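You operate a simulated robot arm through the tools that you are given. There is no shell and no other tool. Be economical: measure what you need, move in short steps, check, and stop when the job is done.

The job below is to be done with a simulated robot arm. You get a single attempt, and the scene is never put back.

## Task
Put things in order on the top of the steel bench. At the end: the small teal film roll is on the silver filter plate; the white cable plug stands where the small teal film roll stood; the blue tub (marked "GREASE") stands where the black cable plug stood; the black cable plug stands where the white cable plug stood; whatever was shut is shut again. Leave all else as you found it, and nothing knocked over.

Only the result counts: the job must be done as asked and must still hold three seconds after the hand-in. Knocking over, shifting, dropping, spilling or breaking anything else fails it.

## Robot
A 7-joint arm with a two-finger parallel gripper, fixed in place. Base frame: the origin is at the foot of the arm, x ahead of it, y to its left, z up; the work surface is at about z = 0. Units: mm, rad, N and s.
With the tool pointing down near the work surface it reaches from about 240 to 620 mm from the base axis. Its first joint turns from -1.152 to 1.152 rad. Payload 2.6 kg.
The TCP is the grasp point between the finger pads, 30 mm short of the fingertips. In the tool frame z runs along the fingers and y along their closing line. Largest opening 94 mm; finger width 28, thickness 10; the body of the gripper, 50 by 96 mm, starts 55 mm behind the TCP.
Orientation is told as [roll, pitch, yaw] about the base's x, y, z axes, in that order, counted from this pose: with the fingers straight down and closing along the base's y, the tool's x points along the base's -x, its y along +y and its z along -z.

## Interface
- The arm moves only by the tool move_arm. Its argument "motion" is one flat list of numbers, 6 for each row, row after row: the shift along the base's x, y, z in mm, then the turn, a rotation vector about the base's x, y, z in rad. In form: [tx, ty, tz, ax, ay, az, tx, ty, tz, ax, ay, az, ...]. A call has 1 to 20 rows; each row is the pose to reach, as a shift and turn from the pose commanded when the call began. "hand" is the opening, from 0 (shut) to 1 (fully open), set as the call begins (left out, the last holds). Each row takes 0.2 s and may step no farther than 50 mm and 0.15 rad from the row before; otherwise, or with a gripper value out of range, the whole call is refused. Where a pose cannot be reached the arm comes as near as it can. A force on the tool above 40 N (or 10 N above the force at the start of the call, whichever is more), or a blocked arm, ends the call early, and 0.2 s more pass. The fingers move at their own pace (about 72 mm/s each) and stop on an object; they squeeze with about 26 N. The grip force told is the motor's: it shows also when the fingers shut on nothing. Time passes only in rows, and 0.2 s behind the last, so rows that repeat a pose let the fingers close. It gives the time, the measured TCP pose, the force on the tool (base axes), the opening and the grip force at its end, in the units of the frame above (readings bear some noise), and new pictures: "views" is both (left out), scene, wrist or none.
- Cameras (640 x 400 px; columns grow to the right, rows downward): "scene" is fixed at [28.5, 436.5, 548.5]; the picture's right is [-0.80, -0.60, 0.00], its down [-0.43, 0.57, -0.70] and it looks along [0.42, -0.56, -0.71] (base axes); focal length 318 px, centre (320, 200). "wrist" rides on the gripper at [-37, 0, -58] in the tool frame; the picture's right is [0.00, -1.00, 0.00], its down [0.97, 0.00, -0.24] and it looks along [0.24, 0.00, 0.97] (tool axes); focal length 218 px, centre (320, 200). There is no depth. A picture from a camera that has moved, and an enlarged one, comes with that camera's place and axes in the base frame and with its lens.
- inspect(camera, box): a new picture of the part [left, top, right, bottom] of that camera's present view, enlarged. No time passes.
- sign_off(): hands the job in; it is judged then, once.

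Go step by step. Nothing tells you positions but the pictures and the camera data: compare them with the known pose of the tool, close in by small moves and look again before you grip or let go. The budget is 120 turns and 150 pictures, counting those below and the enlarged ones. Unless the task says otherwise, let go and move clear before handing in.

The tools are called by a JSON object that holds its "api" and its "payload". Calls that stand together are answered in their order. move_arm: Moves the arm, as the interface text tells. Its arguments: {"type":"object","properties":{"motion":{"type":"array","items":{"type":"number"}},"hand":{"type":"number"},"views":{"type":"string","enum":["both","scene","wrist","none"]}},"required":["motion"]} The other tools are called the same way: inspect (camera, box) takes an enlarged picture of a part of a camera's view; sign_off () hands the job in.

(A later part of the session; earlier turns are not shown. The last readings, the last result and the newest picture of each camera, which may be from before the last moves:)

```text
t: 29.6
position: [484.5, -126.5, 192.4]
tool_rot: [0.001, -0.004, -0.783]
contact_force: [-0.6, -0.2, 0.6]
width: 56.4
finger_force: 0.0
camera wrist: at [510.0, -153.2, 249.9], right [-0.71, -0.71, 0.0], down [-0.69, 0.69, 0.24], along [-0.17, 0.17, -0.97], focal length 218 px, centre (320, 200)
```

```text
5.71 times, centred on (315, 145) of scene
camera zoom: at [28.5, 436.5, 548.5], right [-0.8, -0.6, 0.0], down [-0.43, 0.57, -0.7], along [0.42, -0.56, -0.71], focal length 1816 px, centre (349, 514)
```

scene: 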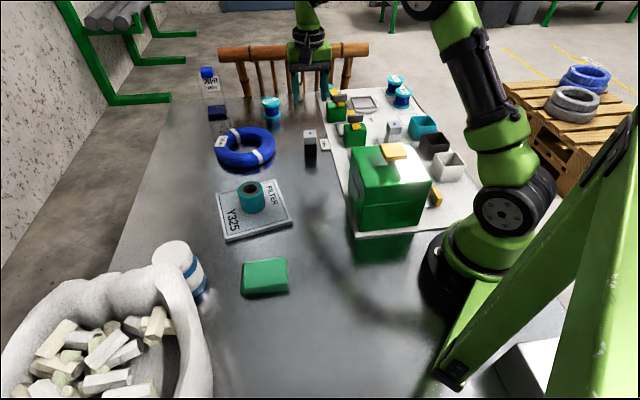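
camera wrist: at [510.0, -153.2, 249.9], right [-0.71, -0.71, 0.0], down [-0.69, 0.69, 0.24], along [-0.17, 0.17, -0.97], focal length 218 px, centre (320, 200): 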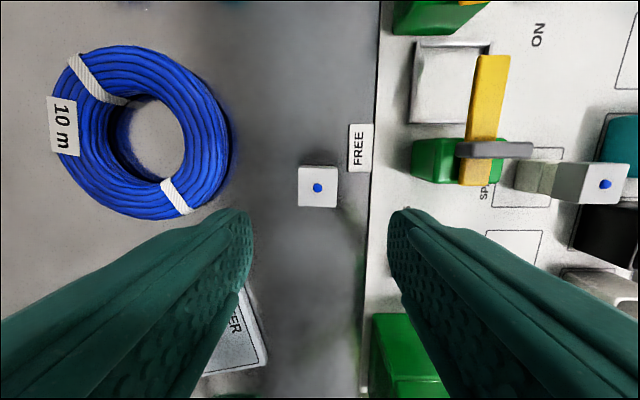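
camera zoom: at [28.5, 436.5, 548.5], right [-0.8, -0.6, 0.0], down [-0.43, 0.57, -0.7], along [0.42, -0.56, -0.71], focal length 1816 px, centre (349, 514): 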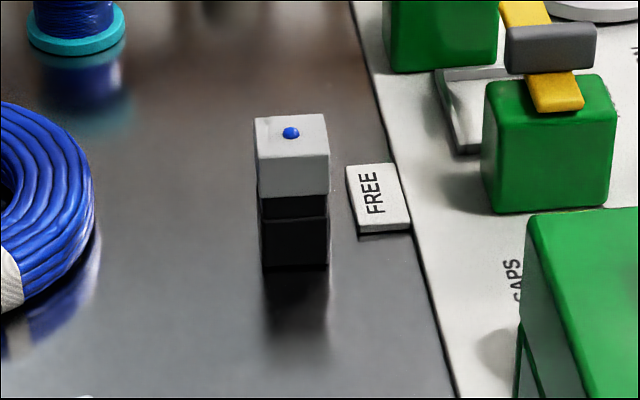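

{"api": "move_arm", "payload": {"motion": [2, 1, -40, 0, 0, 0, 2, 1, -80, 0, 0, 0], "hand": 0.52, "views": "wrist"}}

```text
t: 30.2
position: [485.7, -125.9, 109.5]
tool_rot: [0.001, -0.004, -0.786]
contact_force: [0.0, 0.4, -0.1]
width: 48.8
finger_force: 0.1
camera wrist: at [511.3, -153.0, 168.7], right [-0.71, -0.71, 0.0], down [-0.69, 0.69, 0.24], along [-0.17, 0.17, -0.97], focal length 218 px, centre (320, 200)
```

wrist: 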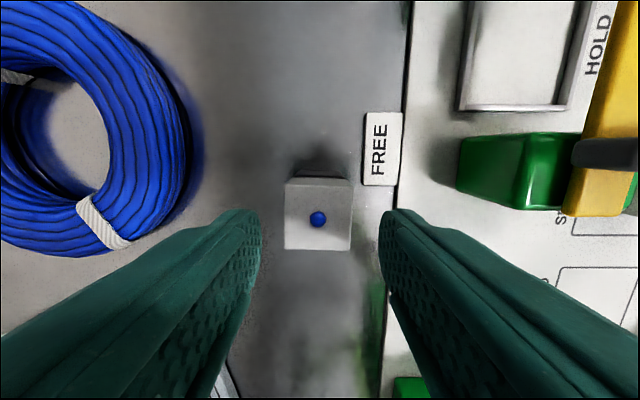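

{"api": "move_arm", "payload": {"motion": [1, 1, -35, 0, 0, 0, 1, 1, -65, 0, 0, 0], "views": "wrist"}}

```text
t: 30.9
position: [483.2, -123.2, 45.9]
tool_rot: [0.0, -0.005, -0.783]
contact_force: [0.0, 1.1, 0.1]
width: 48.7
finger_force: 0.1
camera wrist: at [509.7, -150.5, 104.6], right [-0.71, -0.71, 0.0], down [-0.69, 0.69, 0.24], along [-0.17, 0.17, -0.97], focal length 218 px, centre (320, 200)
```

wrist: 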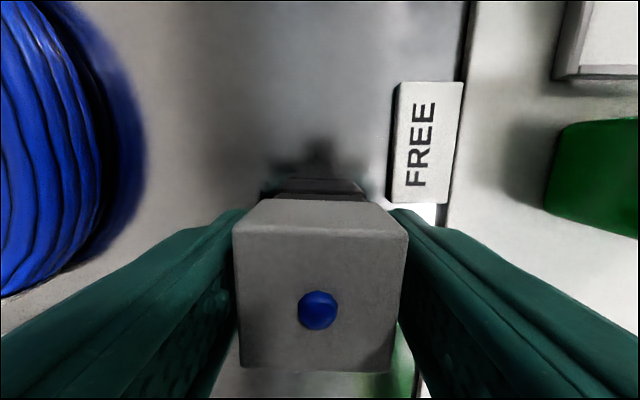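

{"api": "move_arm", "payload": {"motion": [1.8, -1.8, 0, 0, 0, 0], "views": "none"}}

{"api": "move_arm", "payload": {"motion": [0, 0, 0, 0, 0, 0, 0, 0, 0, 0, 0, 0], "hand": 0, "views": "wrist"}}

```text
t: 31.2
position: [487.1, -125.3, 45.5]
tool_rot: [0.001, -0.008, -0.783]
contact_force: [0.5, 0.0, -0.8]
width: 49.1
finger_force: 0.0
```

```text
t: 31.9
position: [486.6, -125.3, 45.4]
tool_rot: [0.002, -0.006, -0.784]
contact_force: [-0.7, 0.3, 0.6]
width: 35.5
finger_force: 26.1
camera wrist: at [512.6, -152.3, 105.3], right [-0.71, -0.71, 0.0], down [-0.69, 0.69, 0.24], along [-0.17, 0.17, -0.97], focal length 218 px, centre (320, 200)
```

wrist: 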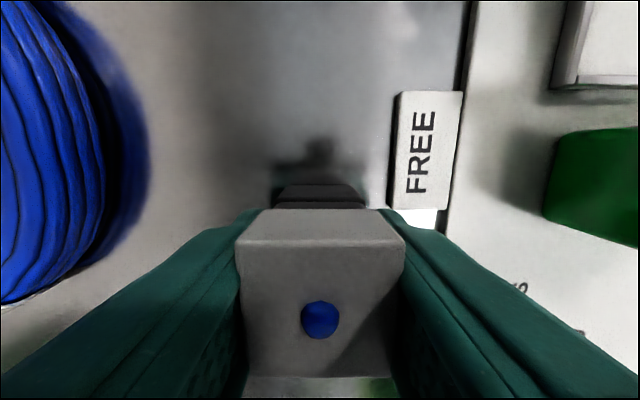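

Gripped at (486.6,-125.3). I lift it and carry it to above the white plug's old place (203.5,270).

{"api": "move_arm", "payload": {"motion": [0, 0, 45, 0, 0, 0, 0, 0, 90, 0, 0, 0, 0, 0, 135, 0, 0, 0, 0, 0, 165, 0, 0, 0, 0, 48, 165, 0, 0, 0, -5, 95, 165, 0, 0, 0, -10, 143, 165, 0, 0, 0, -20, 190, 165, 0, 0, 0, -40, 235, 165, 0, 0, 0, -70, 273, 165, 0, 0, 0, -105, 307, 165, 0, 0, 0.05, -145, 332, 165, 0, 0, 0.1, -185, 355, 165, 0, 0, 0.135, -225, 375, 140, 0, 0, 0.135, -262, 388, 110, 0, 0, 0.135, -283, 395, 75, 0, 0, 0.135]}}

```text
refused: row 14 steps farther than a row can; nothing moved
```

{"api": "move_arm", "payload": {"motion": [0, 0, 45, 0, 0, 0, 0, 0, 90, 0, 0, 0, 0, 0, 135, 0, 0, 0, 0, 0, 165, 0, 0, 0, 0, 48, 165, 0, 0, 0, -5, 95, 165, 0, 0, 0, -10, 143, 165, 0, 0, 0, -20, 190, 165, 0, 0, 0, -40, 235, 165, 0, 0, 0, -70, 273, 165, 0, 0, 0, -105, 307, 165, 0, 0, 0.05, -145, 332, 165, 0, 0, 0.1, -185, 355, 165, 0, 0, 0.135, -225, 375, 160, 0, 0, 0.135, -262, 388, 135, 0, 0, 0.135, -283, 395, 95, 0, 0, 0.135]}}

```text
t: 35.2
position: [204.9, 271.6, 142.1]
tool_rot: [0.001, -0.004, -0.649]
contact_force: [1.2, -0.6, -1.2]
width: 35.7
finger_force: 26.0
camera wrist: at [233.7, 248.3, 201.7], right [-0.6, -0.8, 0.0], down [-0.77, 0.59, 0.24], along [-0.19, 0.14, -0.97], focal length 218 px, centre (320, 200)
```

scene: 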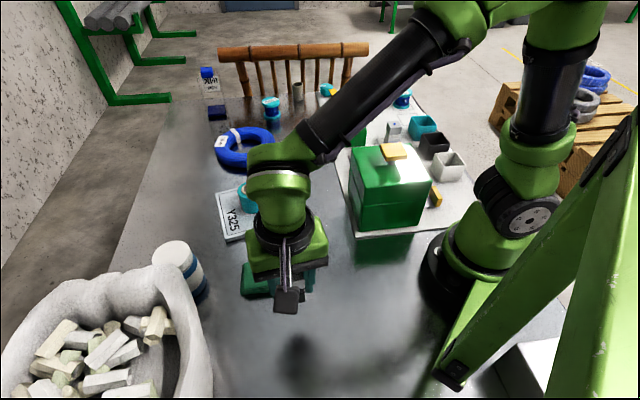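
wrist: 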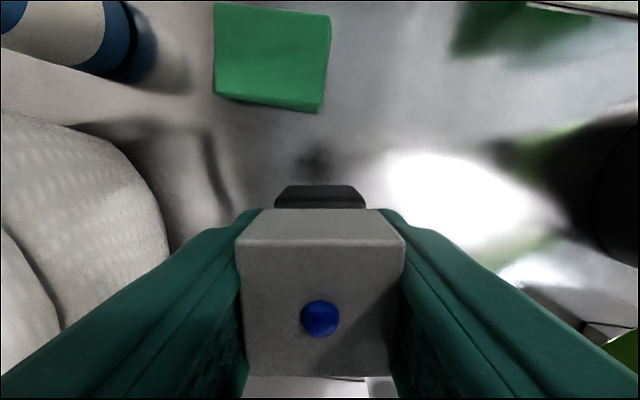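

{"api": "move_arm", "payload": {"motion": [-1, -1.5, -45, 0, 0, 0, -1, -1.5, -85, 0, 0, 0, -1, -1.5, -94, 0, 0, 0], "views": "none"}}

{"api": "move_arm", "payload": {"motion": [0, 0, -1, 0, 0, 0, 0, 0, -2, 0, 0, 0], "views": "scene"}}

```text
t: 36.0
position: [204.5, 267.7, 48.4]
tool_rot: [0.0, -0.006, -0.65]
contact_force: [-0.1, 0.0, 0.0]
width: 35.7
finger_force: 26.0
```

```text
t: 36.6
position: [204.5, 267.5, 46.5]
tool_rot: [0.0, -0.006, -0.65]
contact_force: [-2.2, -6.4, 19.2]
width: 35.4
finger_force: 25.5
```

scene: 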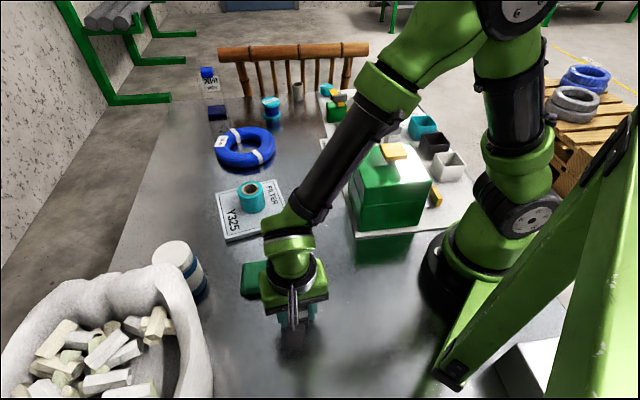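

Contact with the bench; release, rise and check.

{"api": "move_arm", "payload": {"motion": [0, 0, 1, 0, 0, 0], "views": "none"}}

{"api": "move_arm", "payload": {"motion": [0, 0, 0, 0, 0, 0, 0, 0, 0, 0, 0, 0], "hand": 0.7, "views": "none"}}

{"api": "move_arm", "payload": {"motion": [0, 0, 40, 0, 0, 0, 0, 0, 80, 0, 0, 0, 0, 0, 125, 0, 0, 0, 0, 0, 170, 0, 0, 0]}}

{"api": "inspect", "payload": {"camera": "scene", "box": [260, 270, 340, 350]}}

```text
t: 37.0
position: [204.6, 267.9, 46.2]
tool_rot: [0.003, -0.003, -0.649]
contact_force: [1.1, -0.6, 1.9]
width: 35.8
finger_force: 25.8
```

```text
t: 37.6
position: [204.5, 268.4, 44.9]
tool_rot: [0.003, -0.005, -0.649]
contact_force: [0.0, 0.2, -0.2]
width: 65.7
finger_force: 0.0
```

```text
t: 38.6
position: [205.4, 267.2, 217.6]
tool_rot: [0.002, -0.003, -0.648]
contact_force: [-1.0, -0.4, -0.1]
width: 65.9
finger_force: 0.1
camera wrist: at [233.5, 245.3, 277.6], right [-0.6, -0.8, 0.0], down [-0.77, 0.59, 0.24], along [-0.19, 0.14, -0.97], focal length 218 px, centre (320, 200)
```

scene: 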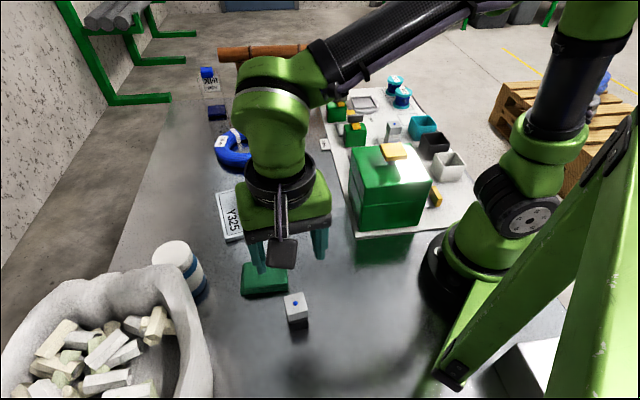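
wrist: 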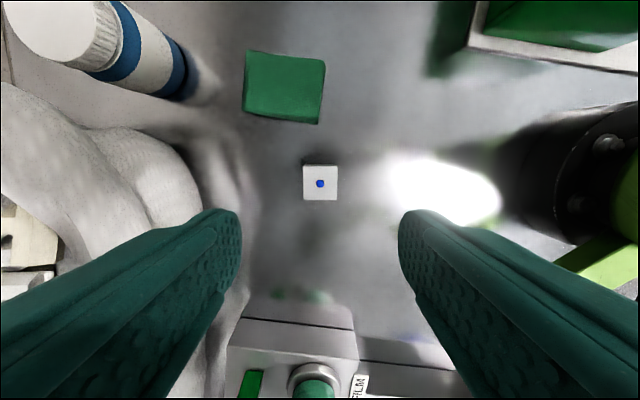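

```text
5.00 times, centred on (300, 310) of scene
camera zoom: at [28.5, 436.5, 548.5], right [-0.8, -0.6, 0.0], down [-0.43, 0.57, -0.7], along [0.42, -0.56, -0.71], focal length 1589 px, centre (420, -350)
```

zoom: 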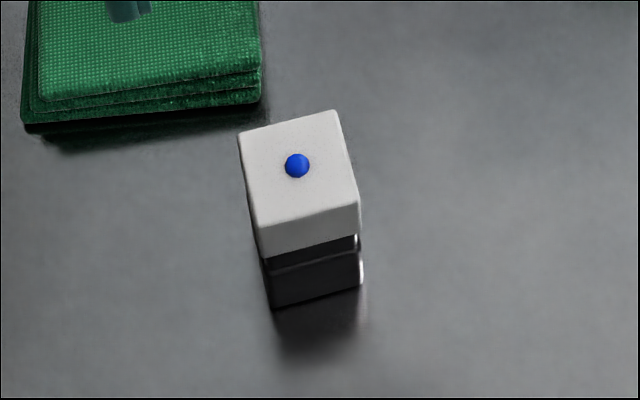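

The black plug stands where the white one was. Now the box: I go high and look down at its lid and knob.

{"api": "move_arm", "payload": {"motion": [30, -25, 25, 0, 0, -0.03, 60, -55, 45, 0, 0, -0.06, 80, -95, 60, 0, 0, -0.09, 90, -140, 75, 0, 0, -0.135, 90, -188, 80, 0, 0, -0.135, 85, -235, 80, 0, 0, -0.135, 70, -275, 80, 0, 0, -0.135, 50, -310, 80, 0, 0, -0.135]}}

```text
t: 40.5
position: [255.1, -41.5, 296.6]
tool_rot: [0.001, -0.005, -0.784]
contact_force: [0.6, -0.8, 0.1]
width: 65.8
finger_force: 0.0
camera wrist: at [280.3, -68.1, 355.5], right [-0.71, -0.71, 0.0], down [-0.69, 0.69, 0.24], along [-0.17, 0.17, -0.97], focal length 218 px, centre (320, 200)
```

scene: 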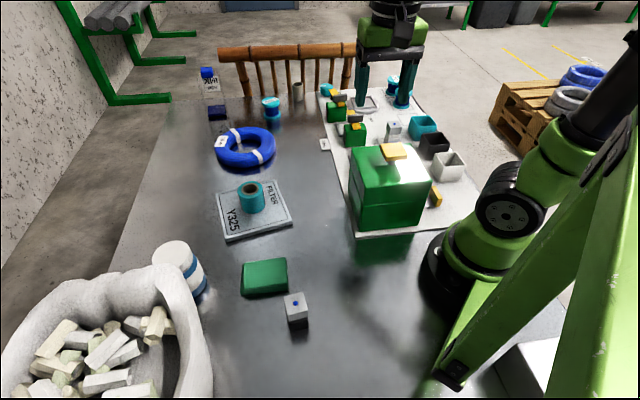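
wrist: 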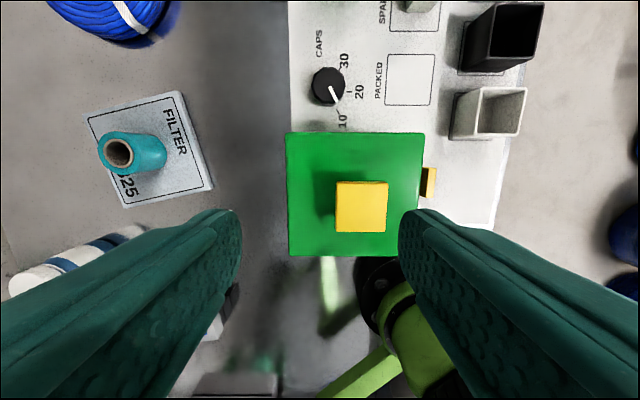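

{"api": "inspect", "payload": {"camera": "wrist", "box": [260, 100, 460, 270]}}

{"api": "inspect", "payload": {"camera": "scene", "box": [335, 130, 455, 240]}}

```text
2.35 times, centred on (360, 185) of wrist
camera zoom: at [280.3, -68.1, 355.5], right [-0.71, -0.71, 0.0], down [-0.69, 0.69, 0.24], along [-0.17, 0.17, -0.97], focal length 514 px, centre (226, 235)
```

zoom: 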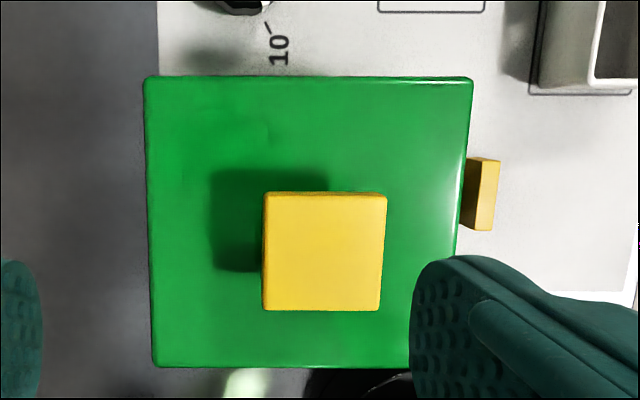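

```text
3.64 times, centred on (395, 185) of scene
camera zoom: at [28.5, 436.5, 548.5], right [-0.8, -0.6, 0.0], down [-0.43, 0.57, -0.7], along [0.42, -0.56, -0.71], focal length 1155 px, centre (47, 254)
```

zoom: 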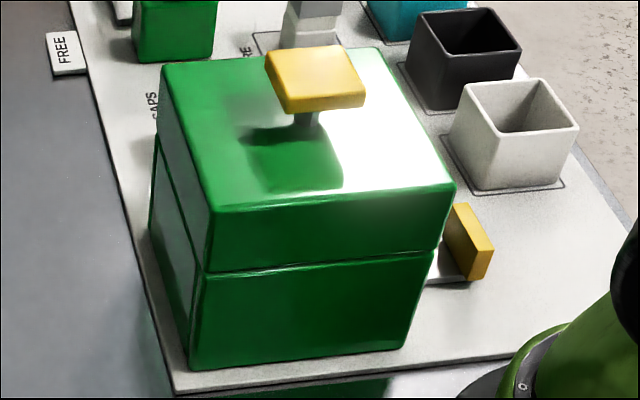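

The lid looks lift-off, with a square knob about 43 mm wide centred near (217,-57). I move right above it.

{"api": "move_arm", "payload": {"motion": [-20, -8, -20, 0, 0, 0, -38, -15.5, -45, 0, 0, 0, -38, -15.5, -80, 0, 0, 0]}}

```text
t: 41.2
position: [216.3, -55.8, 216.3]
tool_rot: [0.001, -0.008, -0.783]
contact_force: [0.2, 0.3, -0.4]
width: 65.6
finger_force: 0.0
camera wrist: at [242.2, -83.0, 275.7], right [-0.71, -0.71, 0.0], down [-0.69, 0.69, 0.24], along [-0.17, 0.17, -0.97], focal length 218 px, centre (320, 200)
```

scene: 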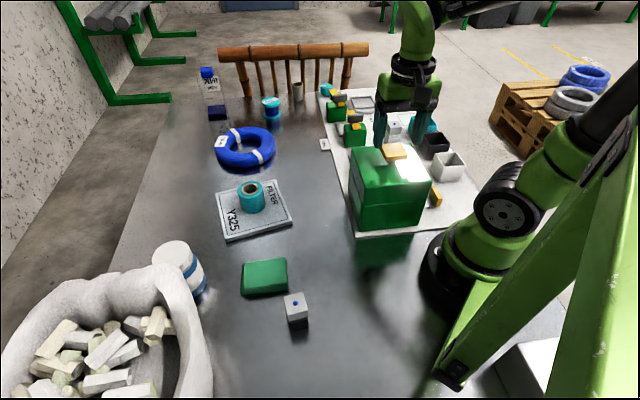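
wrist: 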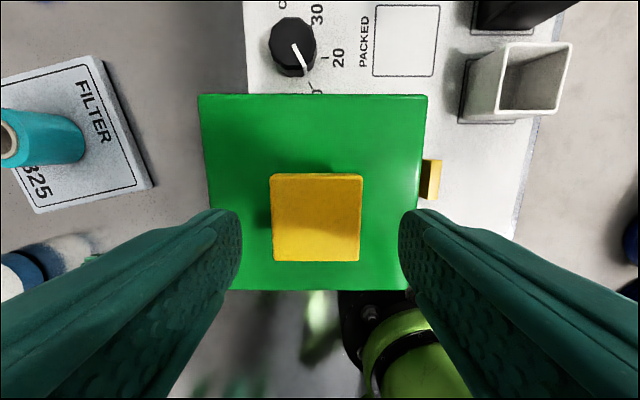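

{"api": "move_arm", "payload": {"motion": [4, -2, -20, 0, 0, 0, 4, -2, -40.5, 0, 0, 0]}}

{"api": "inspect", "payload": {"camera": "scene", "box": [340, 100, 450, 190]}}

```text
t: 41.9
position: [219.9, -59.5, 175.1]
tool_rot: [0.0, -0.006, -0.783]
contact_force: [0.4, -0.1, 0.0]
width: 65.8
finger_force: 0.1
camera wrist: at [245.9, -85.7, 234.6], right [-0.71, -0.71, 0.0], down [-0.69, 0.69, 0.24], along [-0.17, 0.17, -0.97], focal length 218 px, centre (320, 200)
```

scene: 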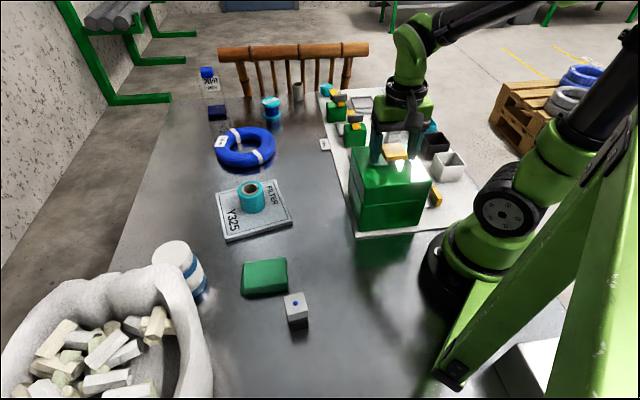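
wrist: 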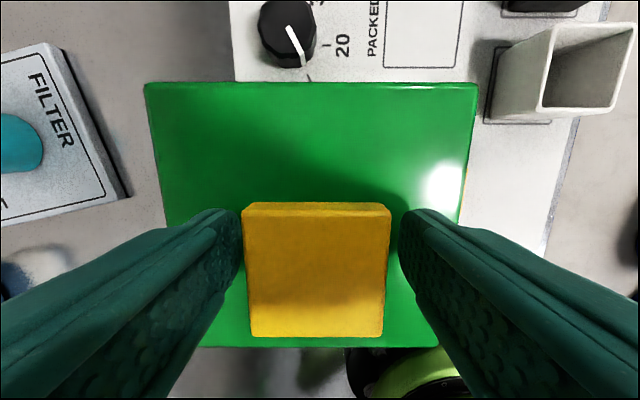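

```text
4.44 times, centred on (395, 145) of scene
camera zoom: at [28.5, 436.5, 548.5], right [-0.8, -0.6, 0.0], down [-0.43, 0.57, -0.7], along [0.42, -0.56, -0.71], focal length 1412 px, centre (-13, 444)
```

zoom: 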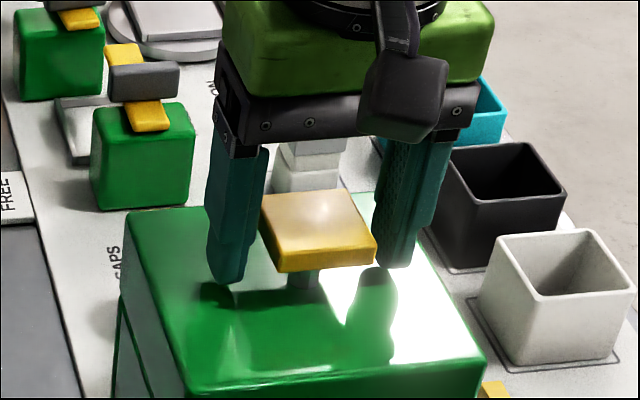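

The fingers straddle the knob. I close and try a small gentle lift.

{"api": "move_arm", "payload": {"motion": [0, 0, 0, 0, 0, 0, 0, 0, 0, 0, 0, 0], "hand": 0, "views": "none"}}

{"api": "move_arm", "payload": {"motion": [0, 0, 4, 0, 0, 0, 0, 0, 8, 0, 0, 0, 0, 0, 12, 0, 0, 0]}}

{"api": "inspect", "payload": {"camera": "scene", "box": [330, 110, 460, 240]}}

```text
t: 42.5
position: [220.8, -57.6, 175.9]
tool_rot: [0.003, -0.005, -0.781]
contact_force: [15.7, 12.0, -5.8]
width: 47.6
finger_force: 45.3
```

```text
t: 42.8
position: [221.8, -58.4, 176.0]
tool_rot: [0.003, -0.005, -0.781]
contact_force: [10.1, -0.4, -19.4]
width: 47.6
finger_force: 45.1
stopped in row 1: the force on the tool passed its limit (the readings are from after the stop); the commanded pose is now the measured one
camera wrist: at [246.8, -84.8, 235.4], right [-0.7, -0.71, 0.0], down [-0.69, 0.68, 0.24], along [-0.17, 0.17, -0.97], focal length 218 px, centre (320, 200)
```

scene: 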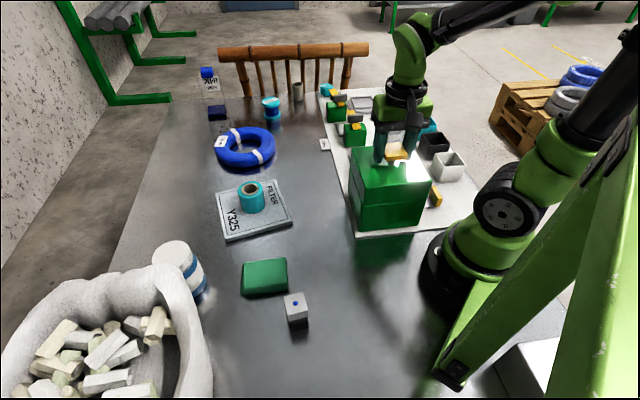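
wrist: 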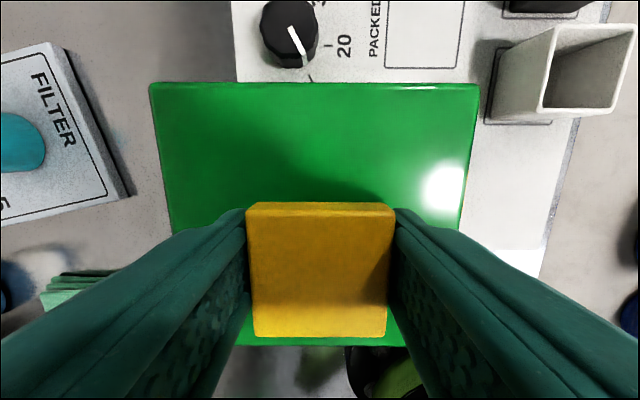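

```text
3.08 times, centred on (395, 175) of scene
camera zoom: at [28.6, 436.5, 548.5], right [-0.8, -0.6, 0.0], down [-0.43, 0.57, -0.7], along [0.42, -0.56, -0.71], focal length 978 px, centre (89, 277)
```

zoom: 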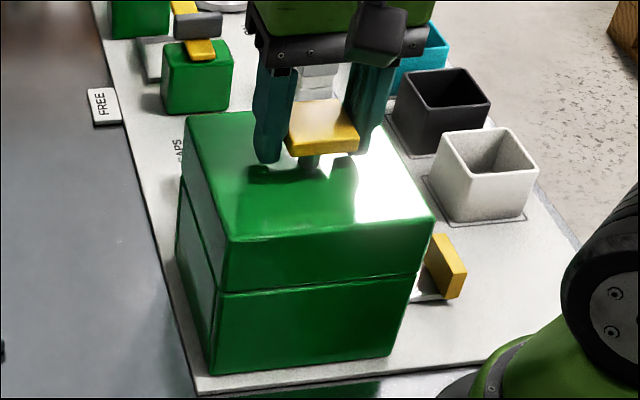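

The knob does not lift; it is rigid, so this box is not opened that way. I let go, rise, and look elsewhere for the blue tub, starting with the area at the robot's left.

{"api": "move_arm", "payload": {"motion": [0, 0, -0.5, 0, 0, 0, 0, 0, -0.5, 0, 0, 0], "hand": 0.7, "views": "none"}}

{"api": "move_arm", "payload": {"motion": [0, 0, 45, 0, 0, 0, 0, 0, 90, 0, 0, 0, 5, 5, 135, 0, 0, 0, 15, 50, 150, 0, 0, 0.1, 20, 98, 150, 0, 0, 0.2, 20, 146, 150, 0, 0, 0.3, 10, 192, 150, 0, 0, 0.4, 0, 238, 150, 0, 0, 0.5]}}

```text
t: 43.4
position: [220.0, -58.2, 176.4]
tool_rot: [0.002, -0.005, -0.783]
contact_force: [0.0, 0.6, -0.1]
width: 65.7
finger_force: 0.1
```

```text
t: 45.2
position: [218.0, 180.2, 325.8]
tool_rot: [0.001, -0.004, -0.28]
contact_force: [-0.3, -0.6, -0.4]
width: 65.8
finger_force: 0.1
camera wrist: at [252.7, 170.2, 385.6], right [-0.28, -0.96, 0.0], down [-0.93, 0.27, 0.23], along [-0.22, 0.07, -0.97], focal length 218 px, centre (320, 200)
```

scene: 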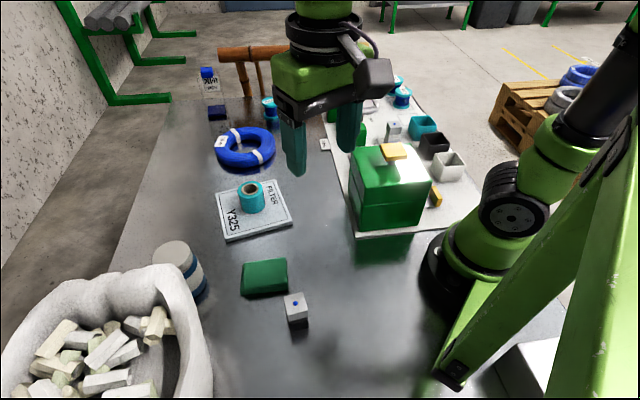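
wrist: 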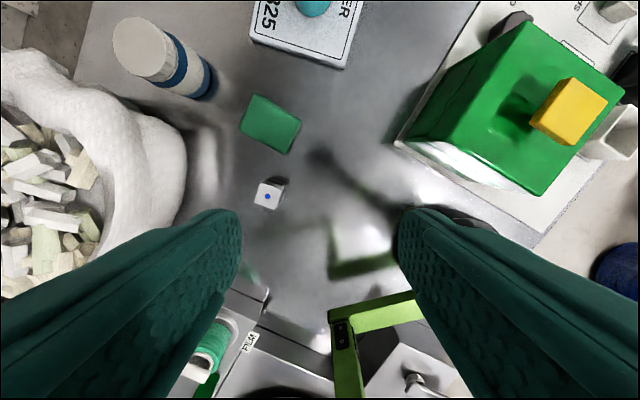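

{"api": "move_arm", "payload": {"motion": [10, 10, 10, 0, 0.1, 0.07, 20, 20, 15, 0, 0.2, 0.14, 30, 30, 20, 0, 0.3, 0.2, 40, 40, 20, 0, 0.4, 0.24, 50, 50, 20, 0, 0.5, 0.28]}}

```text
t: 46.4
position: [270.5, 230.2, 348.6]
tool_rot: [-0.071, 0.488, -0.014]
contact_force: [0.8, 0.5, -0.6]
width: 66.0
finger_force: 0.0
camera wrist: at [330.5, 232.2, 382.1], right [0.02, -1.0, 0.06], down [-0.74, 0.03, 0.67], along [-0.67, -0.06, -0.74], focal length 218 px, centre (320, 200)
```

scene: 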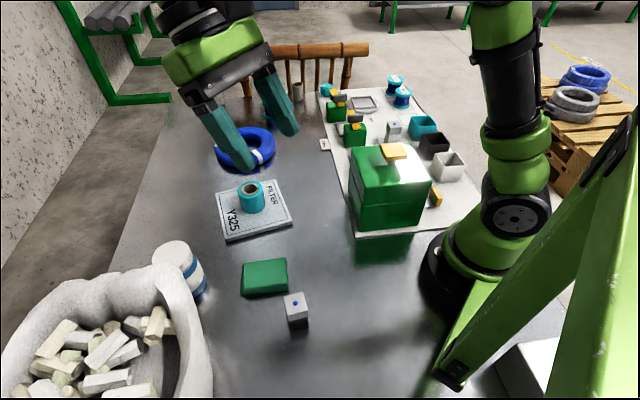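
wrist: 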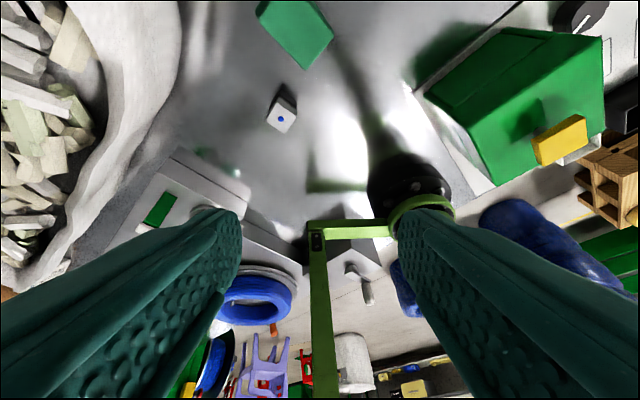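

{"api": "inspect", "payload": {"camera": "wrist", "box": [80, 130, 400, 340]}}

{"api": "inspect", "payload": {"camera": "wrist", "box": [400, 0, 640, 200]}}

```text
1.90 times, centred on (240, 235) of wrist
camera zoom: at [330.5, 232.2, 382.1], right [0.02, -1.0, 0.06], down [-0.74, 0.03, 0.67], along [-0.67, -0.06, -0.74], focal length 416 px, centre (472, 133)
```

zoom: 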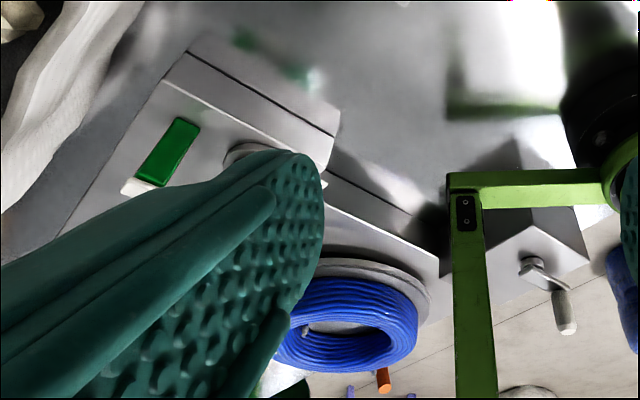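

```text
2.00 times, centred on (520, 100) of wrist
camera zoom: at [330.5, 232.2, 382.1], right [0.02, -1.0, 0.06], down [-0.74, 0.03, 0.67], along [-0.67, -0.06, -0.74], focal length 436 px, centre (-80, 400)
```

zoom: 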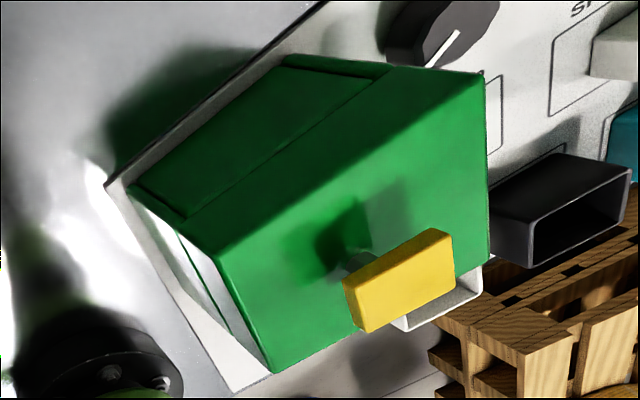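

The box's left face (towards the bench) seems to have a recessed panel in its lower half. I'll look at that face front-on.

{"api": "move_arm", "payload": {"motion": [18, -28, -18, -0.1, 0, 0, 36, -56, -36, -0.2, 0, 0, 54, -84, -60, -0.3, 0, 0, 72, -112, -85, -0.4, 0, 0, 90, -130, -115, -0.5, 0, 0]}}

```text
t: 47.6
position: [361.8, 99.3, 231.6]
tool_rot: [-0.628, 0.417, -0.262]
contact_force: [0.3, 0.2, -0.3]
width: 65.9
finger_force: 0.0
camera wrist: at [420.9, 117.5, 261.1], right [0.02, -0.84, 0.54], down [-0.75, 0.34, 0.57], along [-0.67, -0.41, -0.62], focal length 218 px, centre (320, 200)
```

scene: 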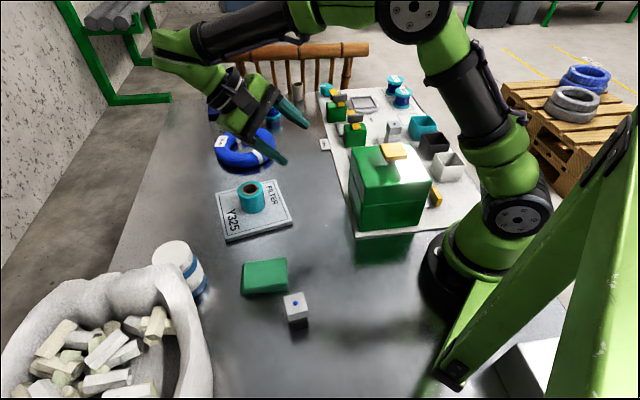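
wrist: 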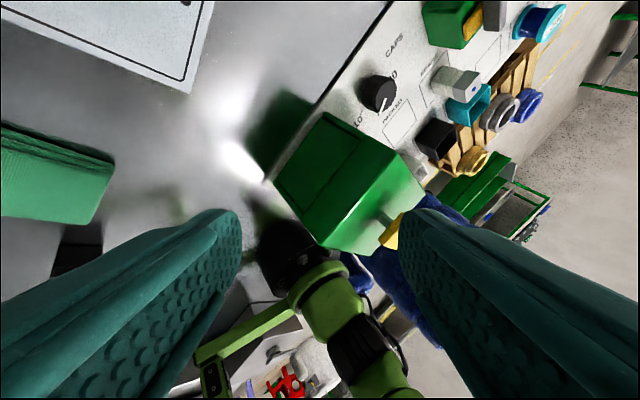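

{"api": "inspect", "payload": {"camera": "wrist", "box": [240, 90, 440, 260]}}

{"api": "inspect", "payload": {"camera": "wrist", "box": [400, 0, 640, 180]}}

```text
2.35 times, centred on (340, 175) of wrist
camera zoom: at [420.9, 117.5, 261.1], right [0.02, -0.84, 0.54], down [-0.75, 0.34, 0.57], along [-0.67, -0.41, -0.62], focal length 514 px, centre (273, 259)
```

zoom: 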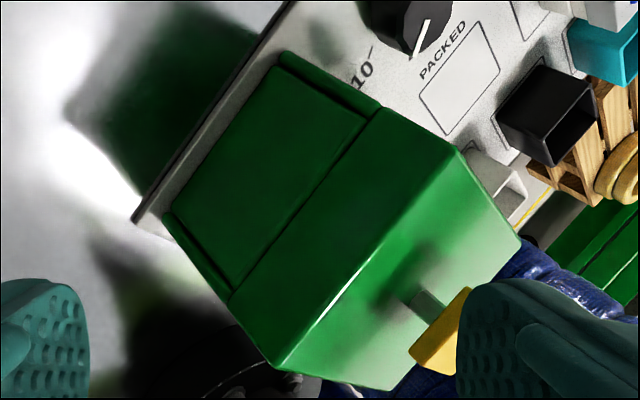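

```text
2.22 times, centred on (520, 90) of wrist
camera zoom: at [420.9, 117.5, 261.1], right [0.02, -0.84, 0.54], down [-0.75, 0.34, 0.57], along [-0.67, -0.41, -0.62], focal length 485 px, centre (-124, 444)
```

zoom: 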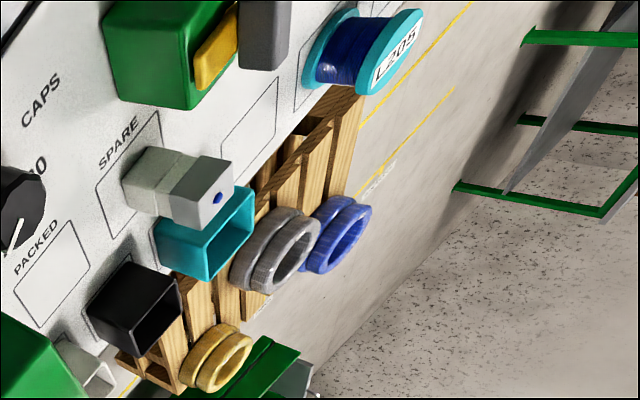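

The lower part has two side walls with a recessed panel on the bench side and an opening on the base side. I want a low look into that opening, so I straighten up and go round first.

{"api": "move_arm", "payload": {"motion": [0, -42, 17, 0.0935, -0.08, 0.02, 0, -84, 34, 0.187, -0.16, 0.04, 0, -126, 51, 0.28, -0.24, 0.06, 0, -168, 68, 0.374, -0.32, 0.08, 0, -210, 85, 0.467, -0.4, 0.1, 0, -250, 100, 0.561, -0.48, 0.119], "views": "none"}}

{"api": "move_arm", "payload": {"motion": [-30, -30, 0, 0.1, 0, 0, -60, -60, 0, 0.2, 0, 0, -95, -90, 0, 0.3, 0, 0, -130, -115, -10, 0.4, 0, 0, -165, -130, -35, 0.5, 0, 0, -200, -135, -65, 0.6, 0, 0, -220, -135, -100, 0.7, -0.05, 0, -230, -135, -140, 0.8, -0.1, 0, -235, -135, -175, 0.9, -0.15, 0]}}

```text
t: 49.0
position: [358.7, -153.8, 334.2]
tool_rot: [0.005, -0.003, 0.002]
contact_force: [0.1, 0.7, -0.2]
width: 65.8
finger_force: 0.1
```

```text
t: 51.0
position: [124.2, -285.1, 157.3]
tool_rot: [0.91, -0.133, -0.062]
contact_force: [-1.0, 0.2, -0.7]
width: 65.6
finger_force: 0.1
camera wrist: at [152.8, -333.0, 197.7], right [0.07, -0.62, -0.78], down [-0.99, -0.13, 0.02], along [-0.11, 0.78, -0.62], focal length 218 px, centre (320, 200)
```

scene: 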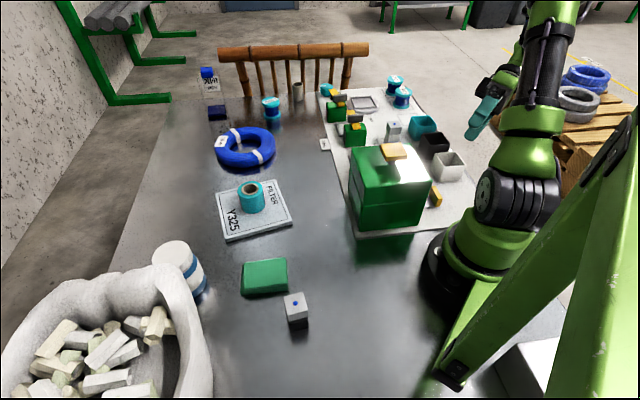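
wrist: 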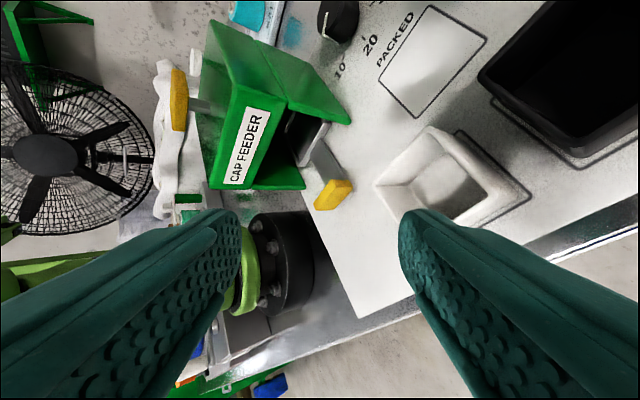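

{"api": "inspect", "payload": {"camera": "wrist", "box": [200, 80, 370, 230]}}

```text
2.67 times, centred on (285, 155) of wrist
camera zoom: at [152.8, -333.0, 197.7], right [0.07, -0.62, -0.78], down [-0.99, -0.13, 0.02], along [-0.11, 0.78, -0.62], focal length 582 px, centre (413, 320)
```

zoom: 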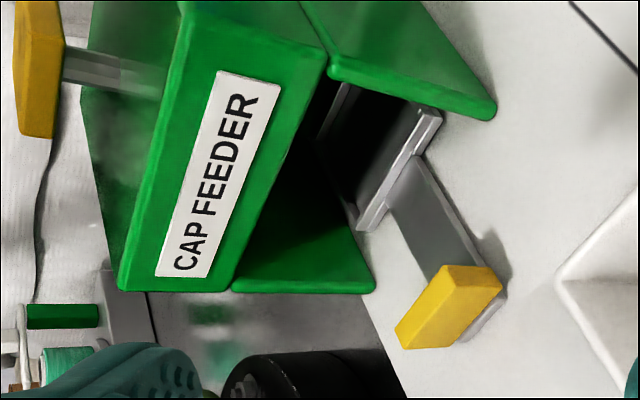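

{"api": "move_arm", "payload": {"motion": [-5, -3, -20, 0.1, 0, 0, -10, -6, -40, 0.2, 0, 0, -15, -10, -60, 0.3, 0, 0], "views": "wrist"}}

{"api": "inspect", "payload": {"camera": "wrist", "box": [200, 80, 380, 230]}}

```text
t: 51.8
position: [110.4, -296.6, 95.3]
tool_rot: [1.212, -0.104, -0.096]
contact_force: [-0.7, 0.8, -1.2]
width: 64.7
finger_force: 1.8
camera wrist: at [139.2, -353.8, 120.6], right [0.06, -0.36, -0.93], down [-0.99, -0.13, -0.02], along [-0.11, 0.92, -0.36], focal length 218 px, centre (320, 200)
```

wrist: 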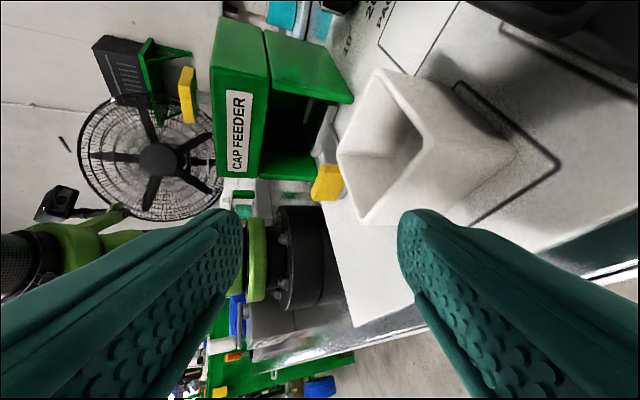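

```text
2.67 times, centred on (290, 155) of wrist
camera zoom: at [139.2, -353.8, 120.6], right [0.06, -0.36, -0.93], down [-0.99, -0.13, -0.02], along [-0.11, 0.92, -0.36], focal length 582 px, centre (400, 320)
```

zoom: 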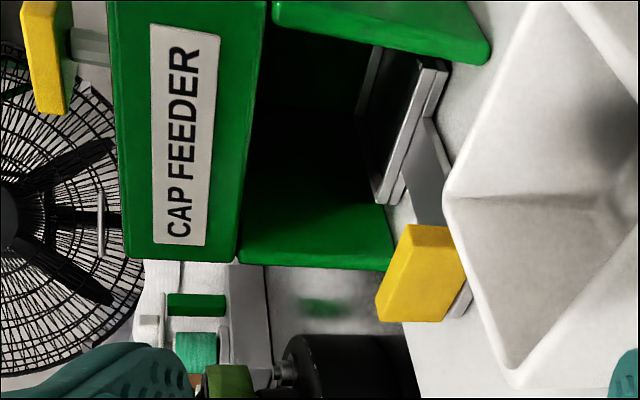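

The feeder's tray and compartment look empty. The white jar with blue bands near (418,336) may well be the "GREASE" tub with its mark facing away, so I back out and go to look at it.

{"api": "move_arm", "payload": {"motion": [5, -5, 20, -0.1, 0, 0, 10, -5, 40, -0.2, 0, 0, 15, 0, 60, -0.3, 0, 0, 30, 5, 100, -0.4, 0.03, 0, 50, 8, 145, -0.5, 0.07, 0, 80, 10, 180, -0.6, 0.1, 0.02, 115, 20, 210, -0.7, 0.12, 0.04, 150, 40, 235, -0.8, 0.13, 0.06, 185, 65, 245, -0.9, 0.15, 0.08, 210, 100, 250, -1.05, 0.15, 0.08, 230, 140, 250, -1.19, 0.15, 0.08], "views": "none"}}

{"api": "move_arm", "payload": {"motion": [15, 45, 0, 0, 0, 0, 30, 90, 0, 0, 0, 0, 45, 135, 0, 0, 0, 0, 55, 180, 0, 0, 0, 0, 65, 225, 0, 0, 0, 0, 75, 270, -20, 0, 0, 0, 85, 310, -45, 0.1, 0, 0, 95, 340, -75, 0.2, 0, 0, 105, 355, -110, 0.3, 0, 0]}}

```text
t: 54.2
position: [341.5, -156.6, 347.6]
tool_rot: [0.014, 0.028, 0.046]
contact_force: [0.2, 0.6, 0.4]
width: 65.8
finger_force: 0.0
```

```text
refused: row 6 steps farther than a row can; nothing moved
```

{"api": "move_arm", "payload": {"motion": [15, 45, 0, 0, 0, 0, 30, 90, 0, 0, 0, 0, 45, 135, 0, 0, 0, 0, 55, 180, 0, 0, 0, 0, 65, 225, 0, 0, 0, 0, 75, 270, -10, 0, 0, 0, 85, 305, -40, 0.1, 0, 0, 95, 330, -75, 0.22, 0, 0, 105, 345, -110, 0.35, 0, 0]}}

```text
t: 56.2
position: [446.8, 190.8, 234.4]
tool_rot: [0.369, 0.011, 0.053]
contact_force: [0.3, -0.2, 0.1]
width: 65.9
finger_force: 0.0
camera wrist: at [485.6, 171.1, 289.8], right [0.05, -0.93, -0.36], down [-0.96, -0.14, 0.23], along [-0.27, 0.34, -0.9], focal length 218 px, centre (320, 200)
```

scene: 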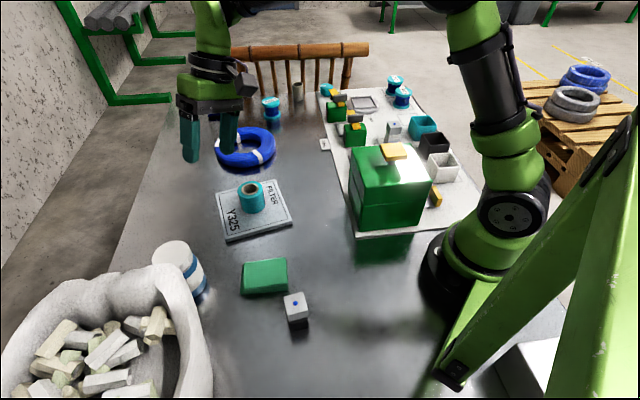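
wrist: 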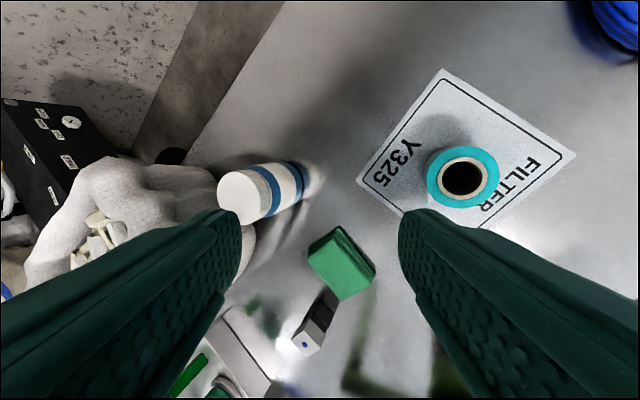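

{"api": "inspect", "payload": {"camera": "wrist", "box": [190, 130, 350, 240]}}

```text
3.64 times, centred on (270, 185) of wrist
camera zoom: at [485.6, 171.1, 289.8], right [0.05, -0.93, -0.36], down [-0.96, -0.14, 0.23], along [-0.27, 0.34, -0.9], focal length 794 px, centre (502, 254)
```

zoom: 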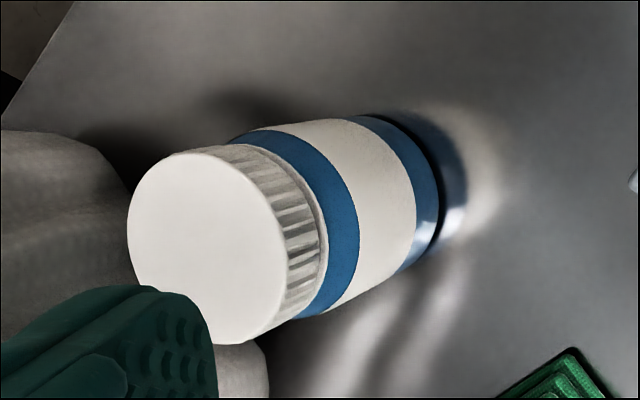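

{"api": "inspect", "payload": {"camera": "scene", "box": [140, 230, 220, 310]}}

{"api": "move_arm", "payload": {"motion": [10, 30, 10, 0, 0.05, 0, 20, 60, 20, 0, 0.1, 0, 30, 90, 30, 0, 0.15, 0, 40, 120, 35, 0, 0.2, 0]}}

```text
5.00 times, centred on (180, 270) of scene
camera zoom: at [28.5, 436.5, 548.5], right [-0.8, -0.6, 0.0], down [-0.43, 0.57, -0.7], along [0.42, -0.56, -0.71], focal length 1589 px, centre (1020, -150)
```

zoom: 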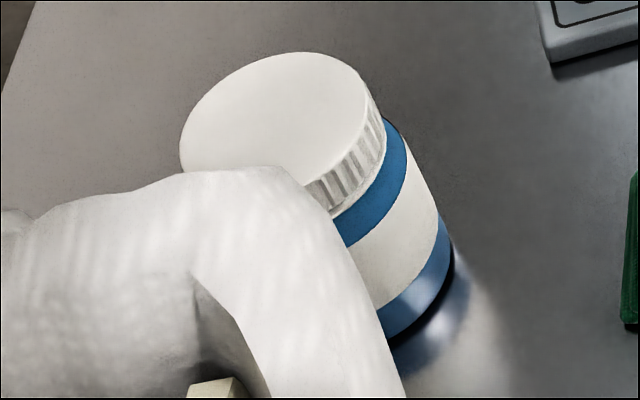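

```text
t: 57.2
position: [481.9, 309.0, 269.4]
tool_rot: [0.377, 0.21, 0.055]
contact_force: [0.5, -0.7, -0.2]
width: 65.9
finger_force: 0.1
out of reach, approached as far as the arm can: row 4
camera wrist: at [530.3, 290.4, 314.7], right [-0.03, -0.93, -0.36], down [-0.9, -0.14, 0.42], along [-0.44, 0.33, -0.83], focal length 218 px, centre (320, 200)
```

scene: 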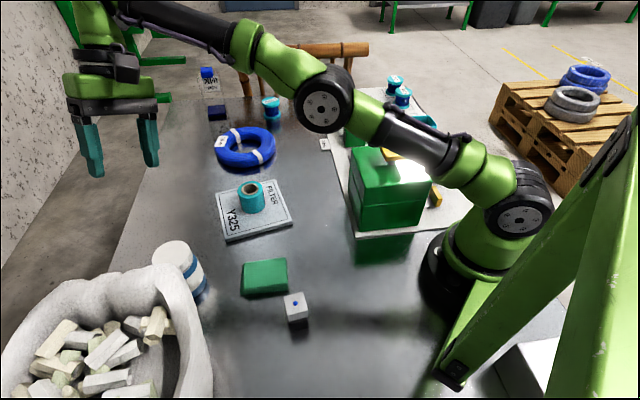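
wrist: 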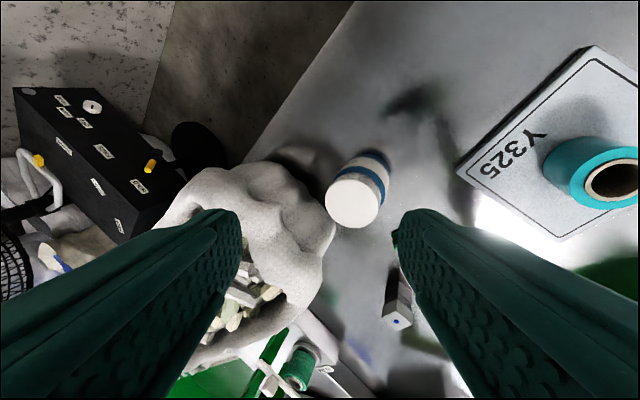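

{"api": "inspect", "payload": {"camera": "wrist", "box": [290, 120, 430, 250]}}

{"api": "inspect", "payload": {"camera": "wrist", "box": [0, 60, 350, 400]}}

```text
3.08 times, centred on (360, 185) of wrist
camera zoom: at [530.3, 290.4, 314.7], right [-0.03, -0.93, -0.36], down [-0.9, -0.14, 0.42], along [-0.44, 0.33, -0.83], focal length 672 px, centre (197, 246)
```

zoom: 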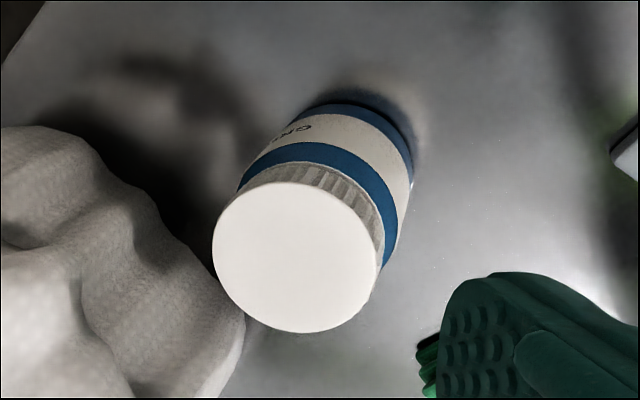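

```text
1.18 times, centred on (175, 230) of wrist
camera zoom: at [530.3, 290.4, 314.7], right [-0.03, -0.93, -0.36], down [-0.9, -0.14, 0.42], along [-0.44, 0.33, -0.83], focal length 257 px, centre (491, 165)
```

zoom: 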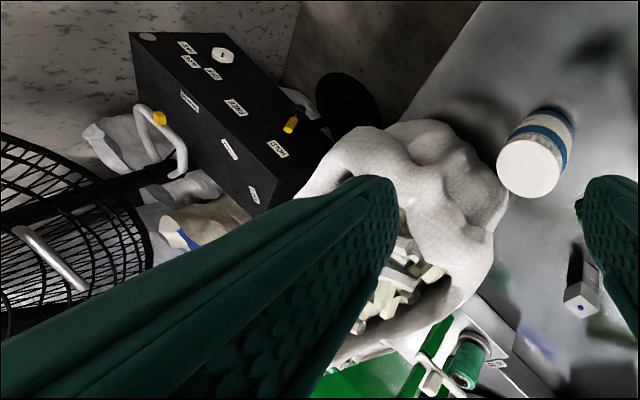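

Letters starting "G…" show on the label: this is the GREASE tub, with a white lid. I straighten the hand above it at 45° for a plan view.

{"api": "move_arm", "payload": {"motion": [-10, 2, 0, -0.0623, -0.0087, -0.1124, -20, 4, 0, -0.1246, -0.0174, -0.2249, -30, 6, 0, -0.1869, -0.0261, -0.3373, -40, 8, 0, -0.2491, -0.0349, -0.4497, -50, 12, 0, -0.3114, -0.0436, -0.5621, -58, 18, 0, -0.3737, -0.0523, -0.6746, -64, 24, 0, -0.436, -0.061, -0.787]}}

```text
t: 58.8
position: [417.3, 334.9, 270.1]
tool_rot: [0.0, -0.002, -0.787]
contact_force: [0.1, 1.5, -0.2]
width: 65.4
finger_force: 0.1
camera wrist: at [444.2, 308.0, 330.0], right [-0.71, -0.71, 0.0], down [-0.69, 0.69, 0.24], along [-0.17, 0.17, -0.97], focal length 218 px, centre (320, 200)
```

scene: 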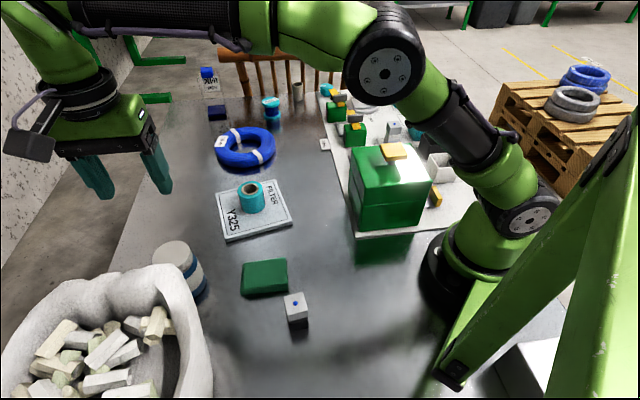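
wrist: 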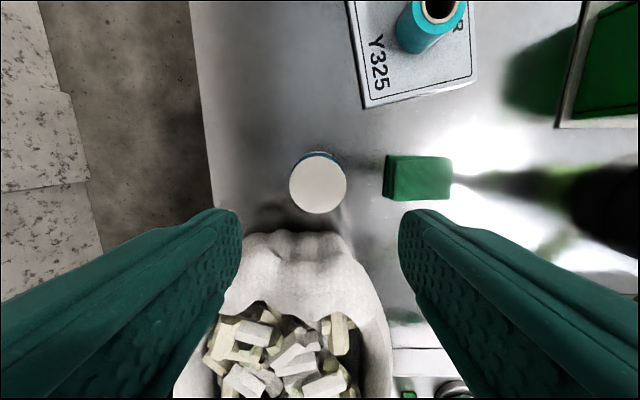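

The hand is centred over the tub with free room for both fingers. I descend partway with the hand wide open.

{"api": "move_arm", "payload": {"motion": [1, 1, -40, 0, 0, 0, 1, 1, -80, 0, 0, 0, 1, 1, -115, 0, 0, 0], "hand": 0.95}}

```text
t: 59.6
position: [419.0, 333.8, 155.1]
tool_rot: [0.002, 0.0, -0.788]
contact_force: [0.5, -0.8, -1.0]
width: 89.3
finger_force: 0.1
camera wrist: at [444.6, 307.0, 213.9], right [-0.71, -0.71, 0.0], down [-0.69, 0.69, 0.24], along [-0.17, 0.17, -0.97], focal length 218 px, centre (320, 200)
```

scene: 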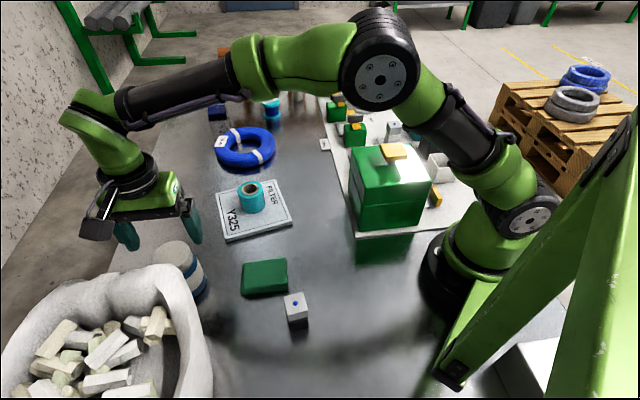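
wrist: 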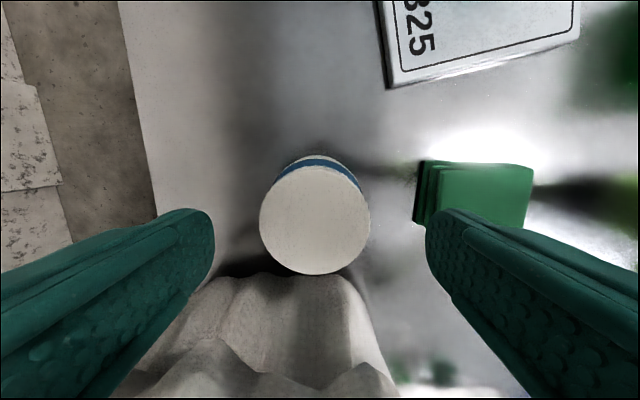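

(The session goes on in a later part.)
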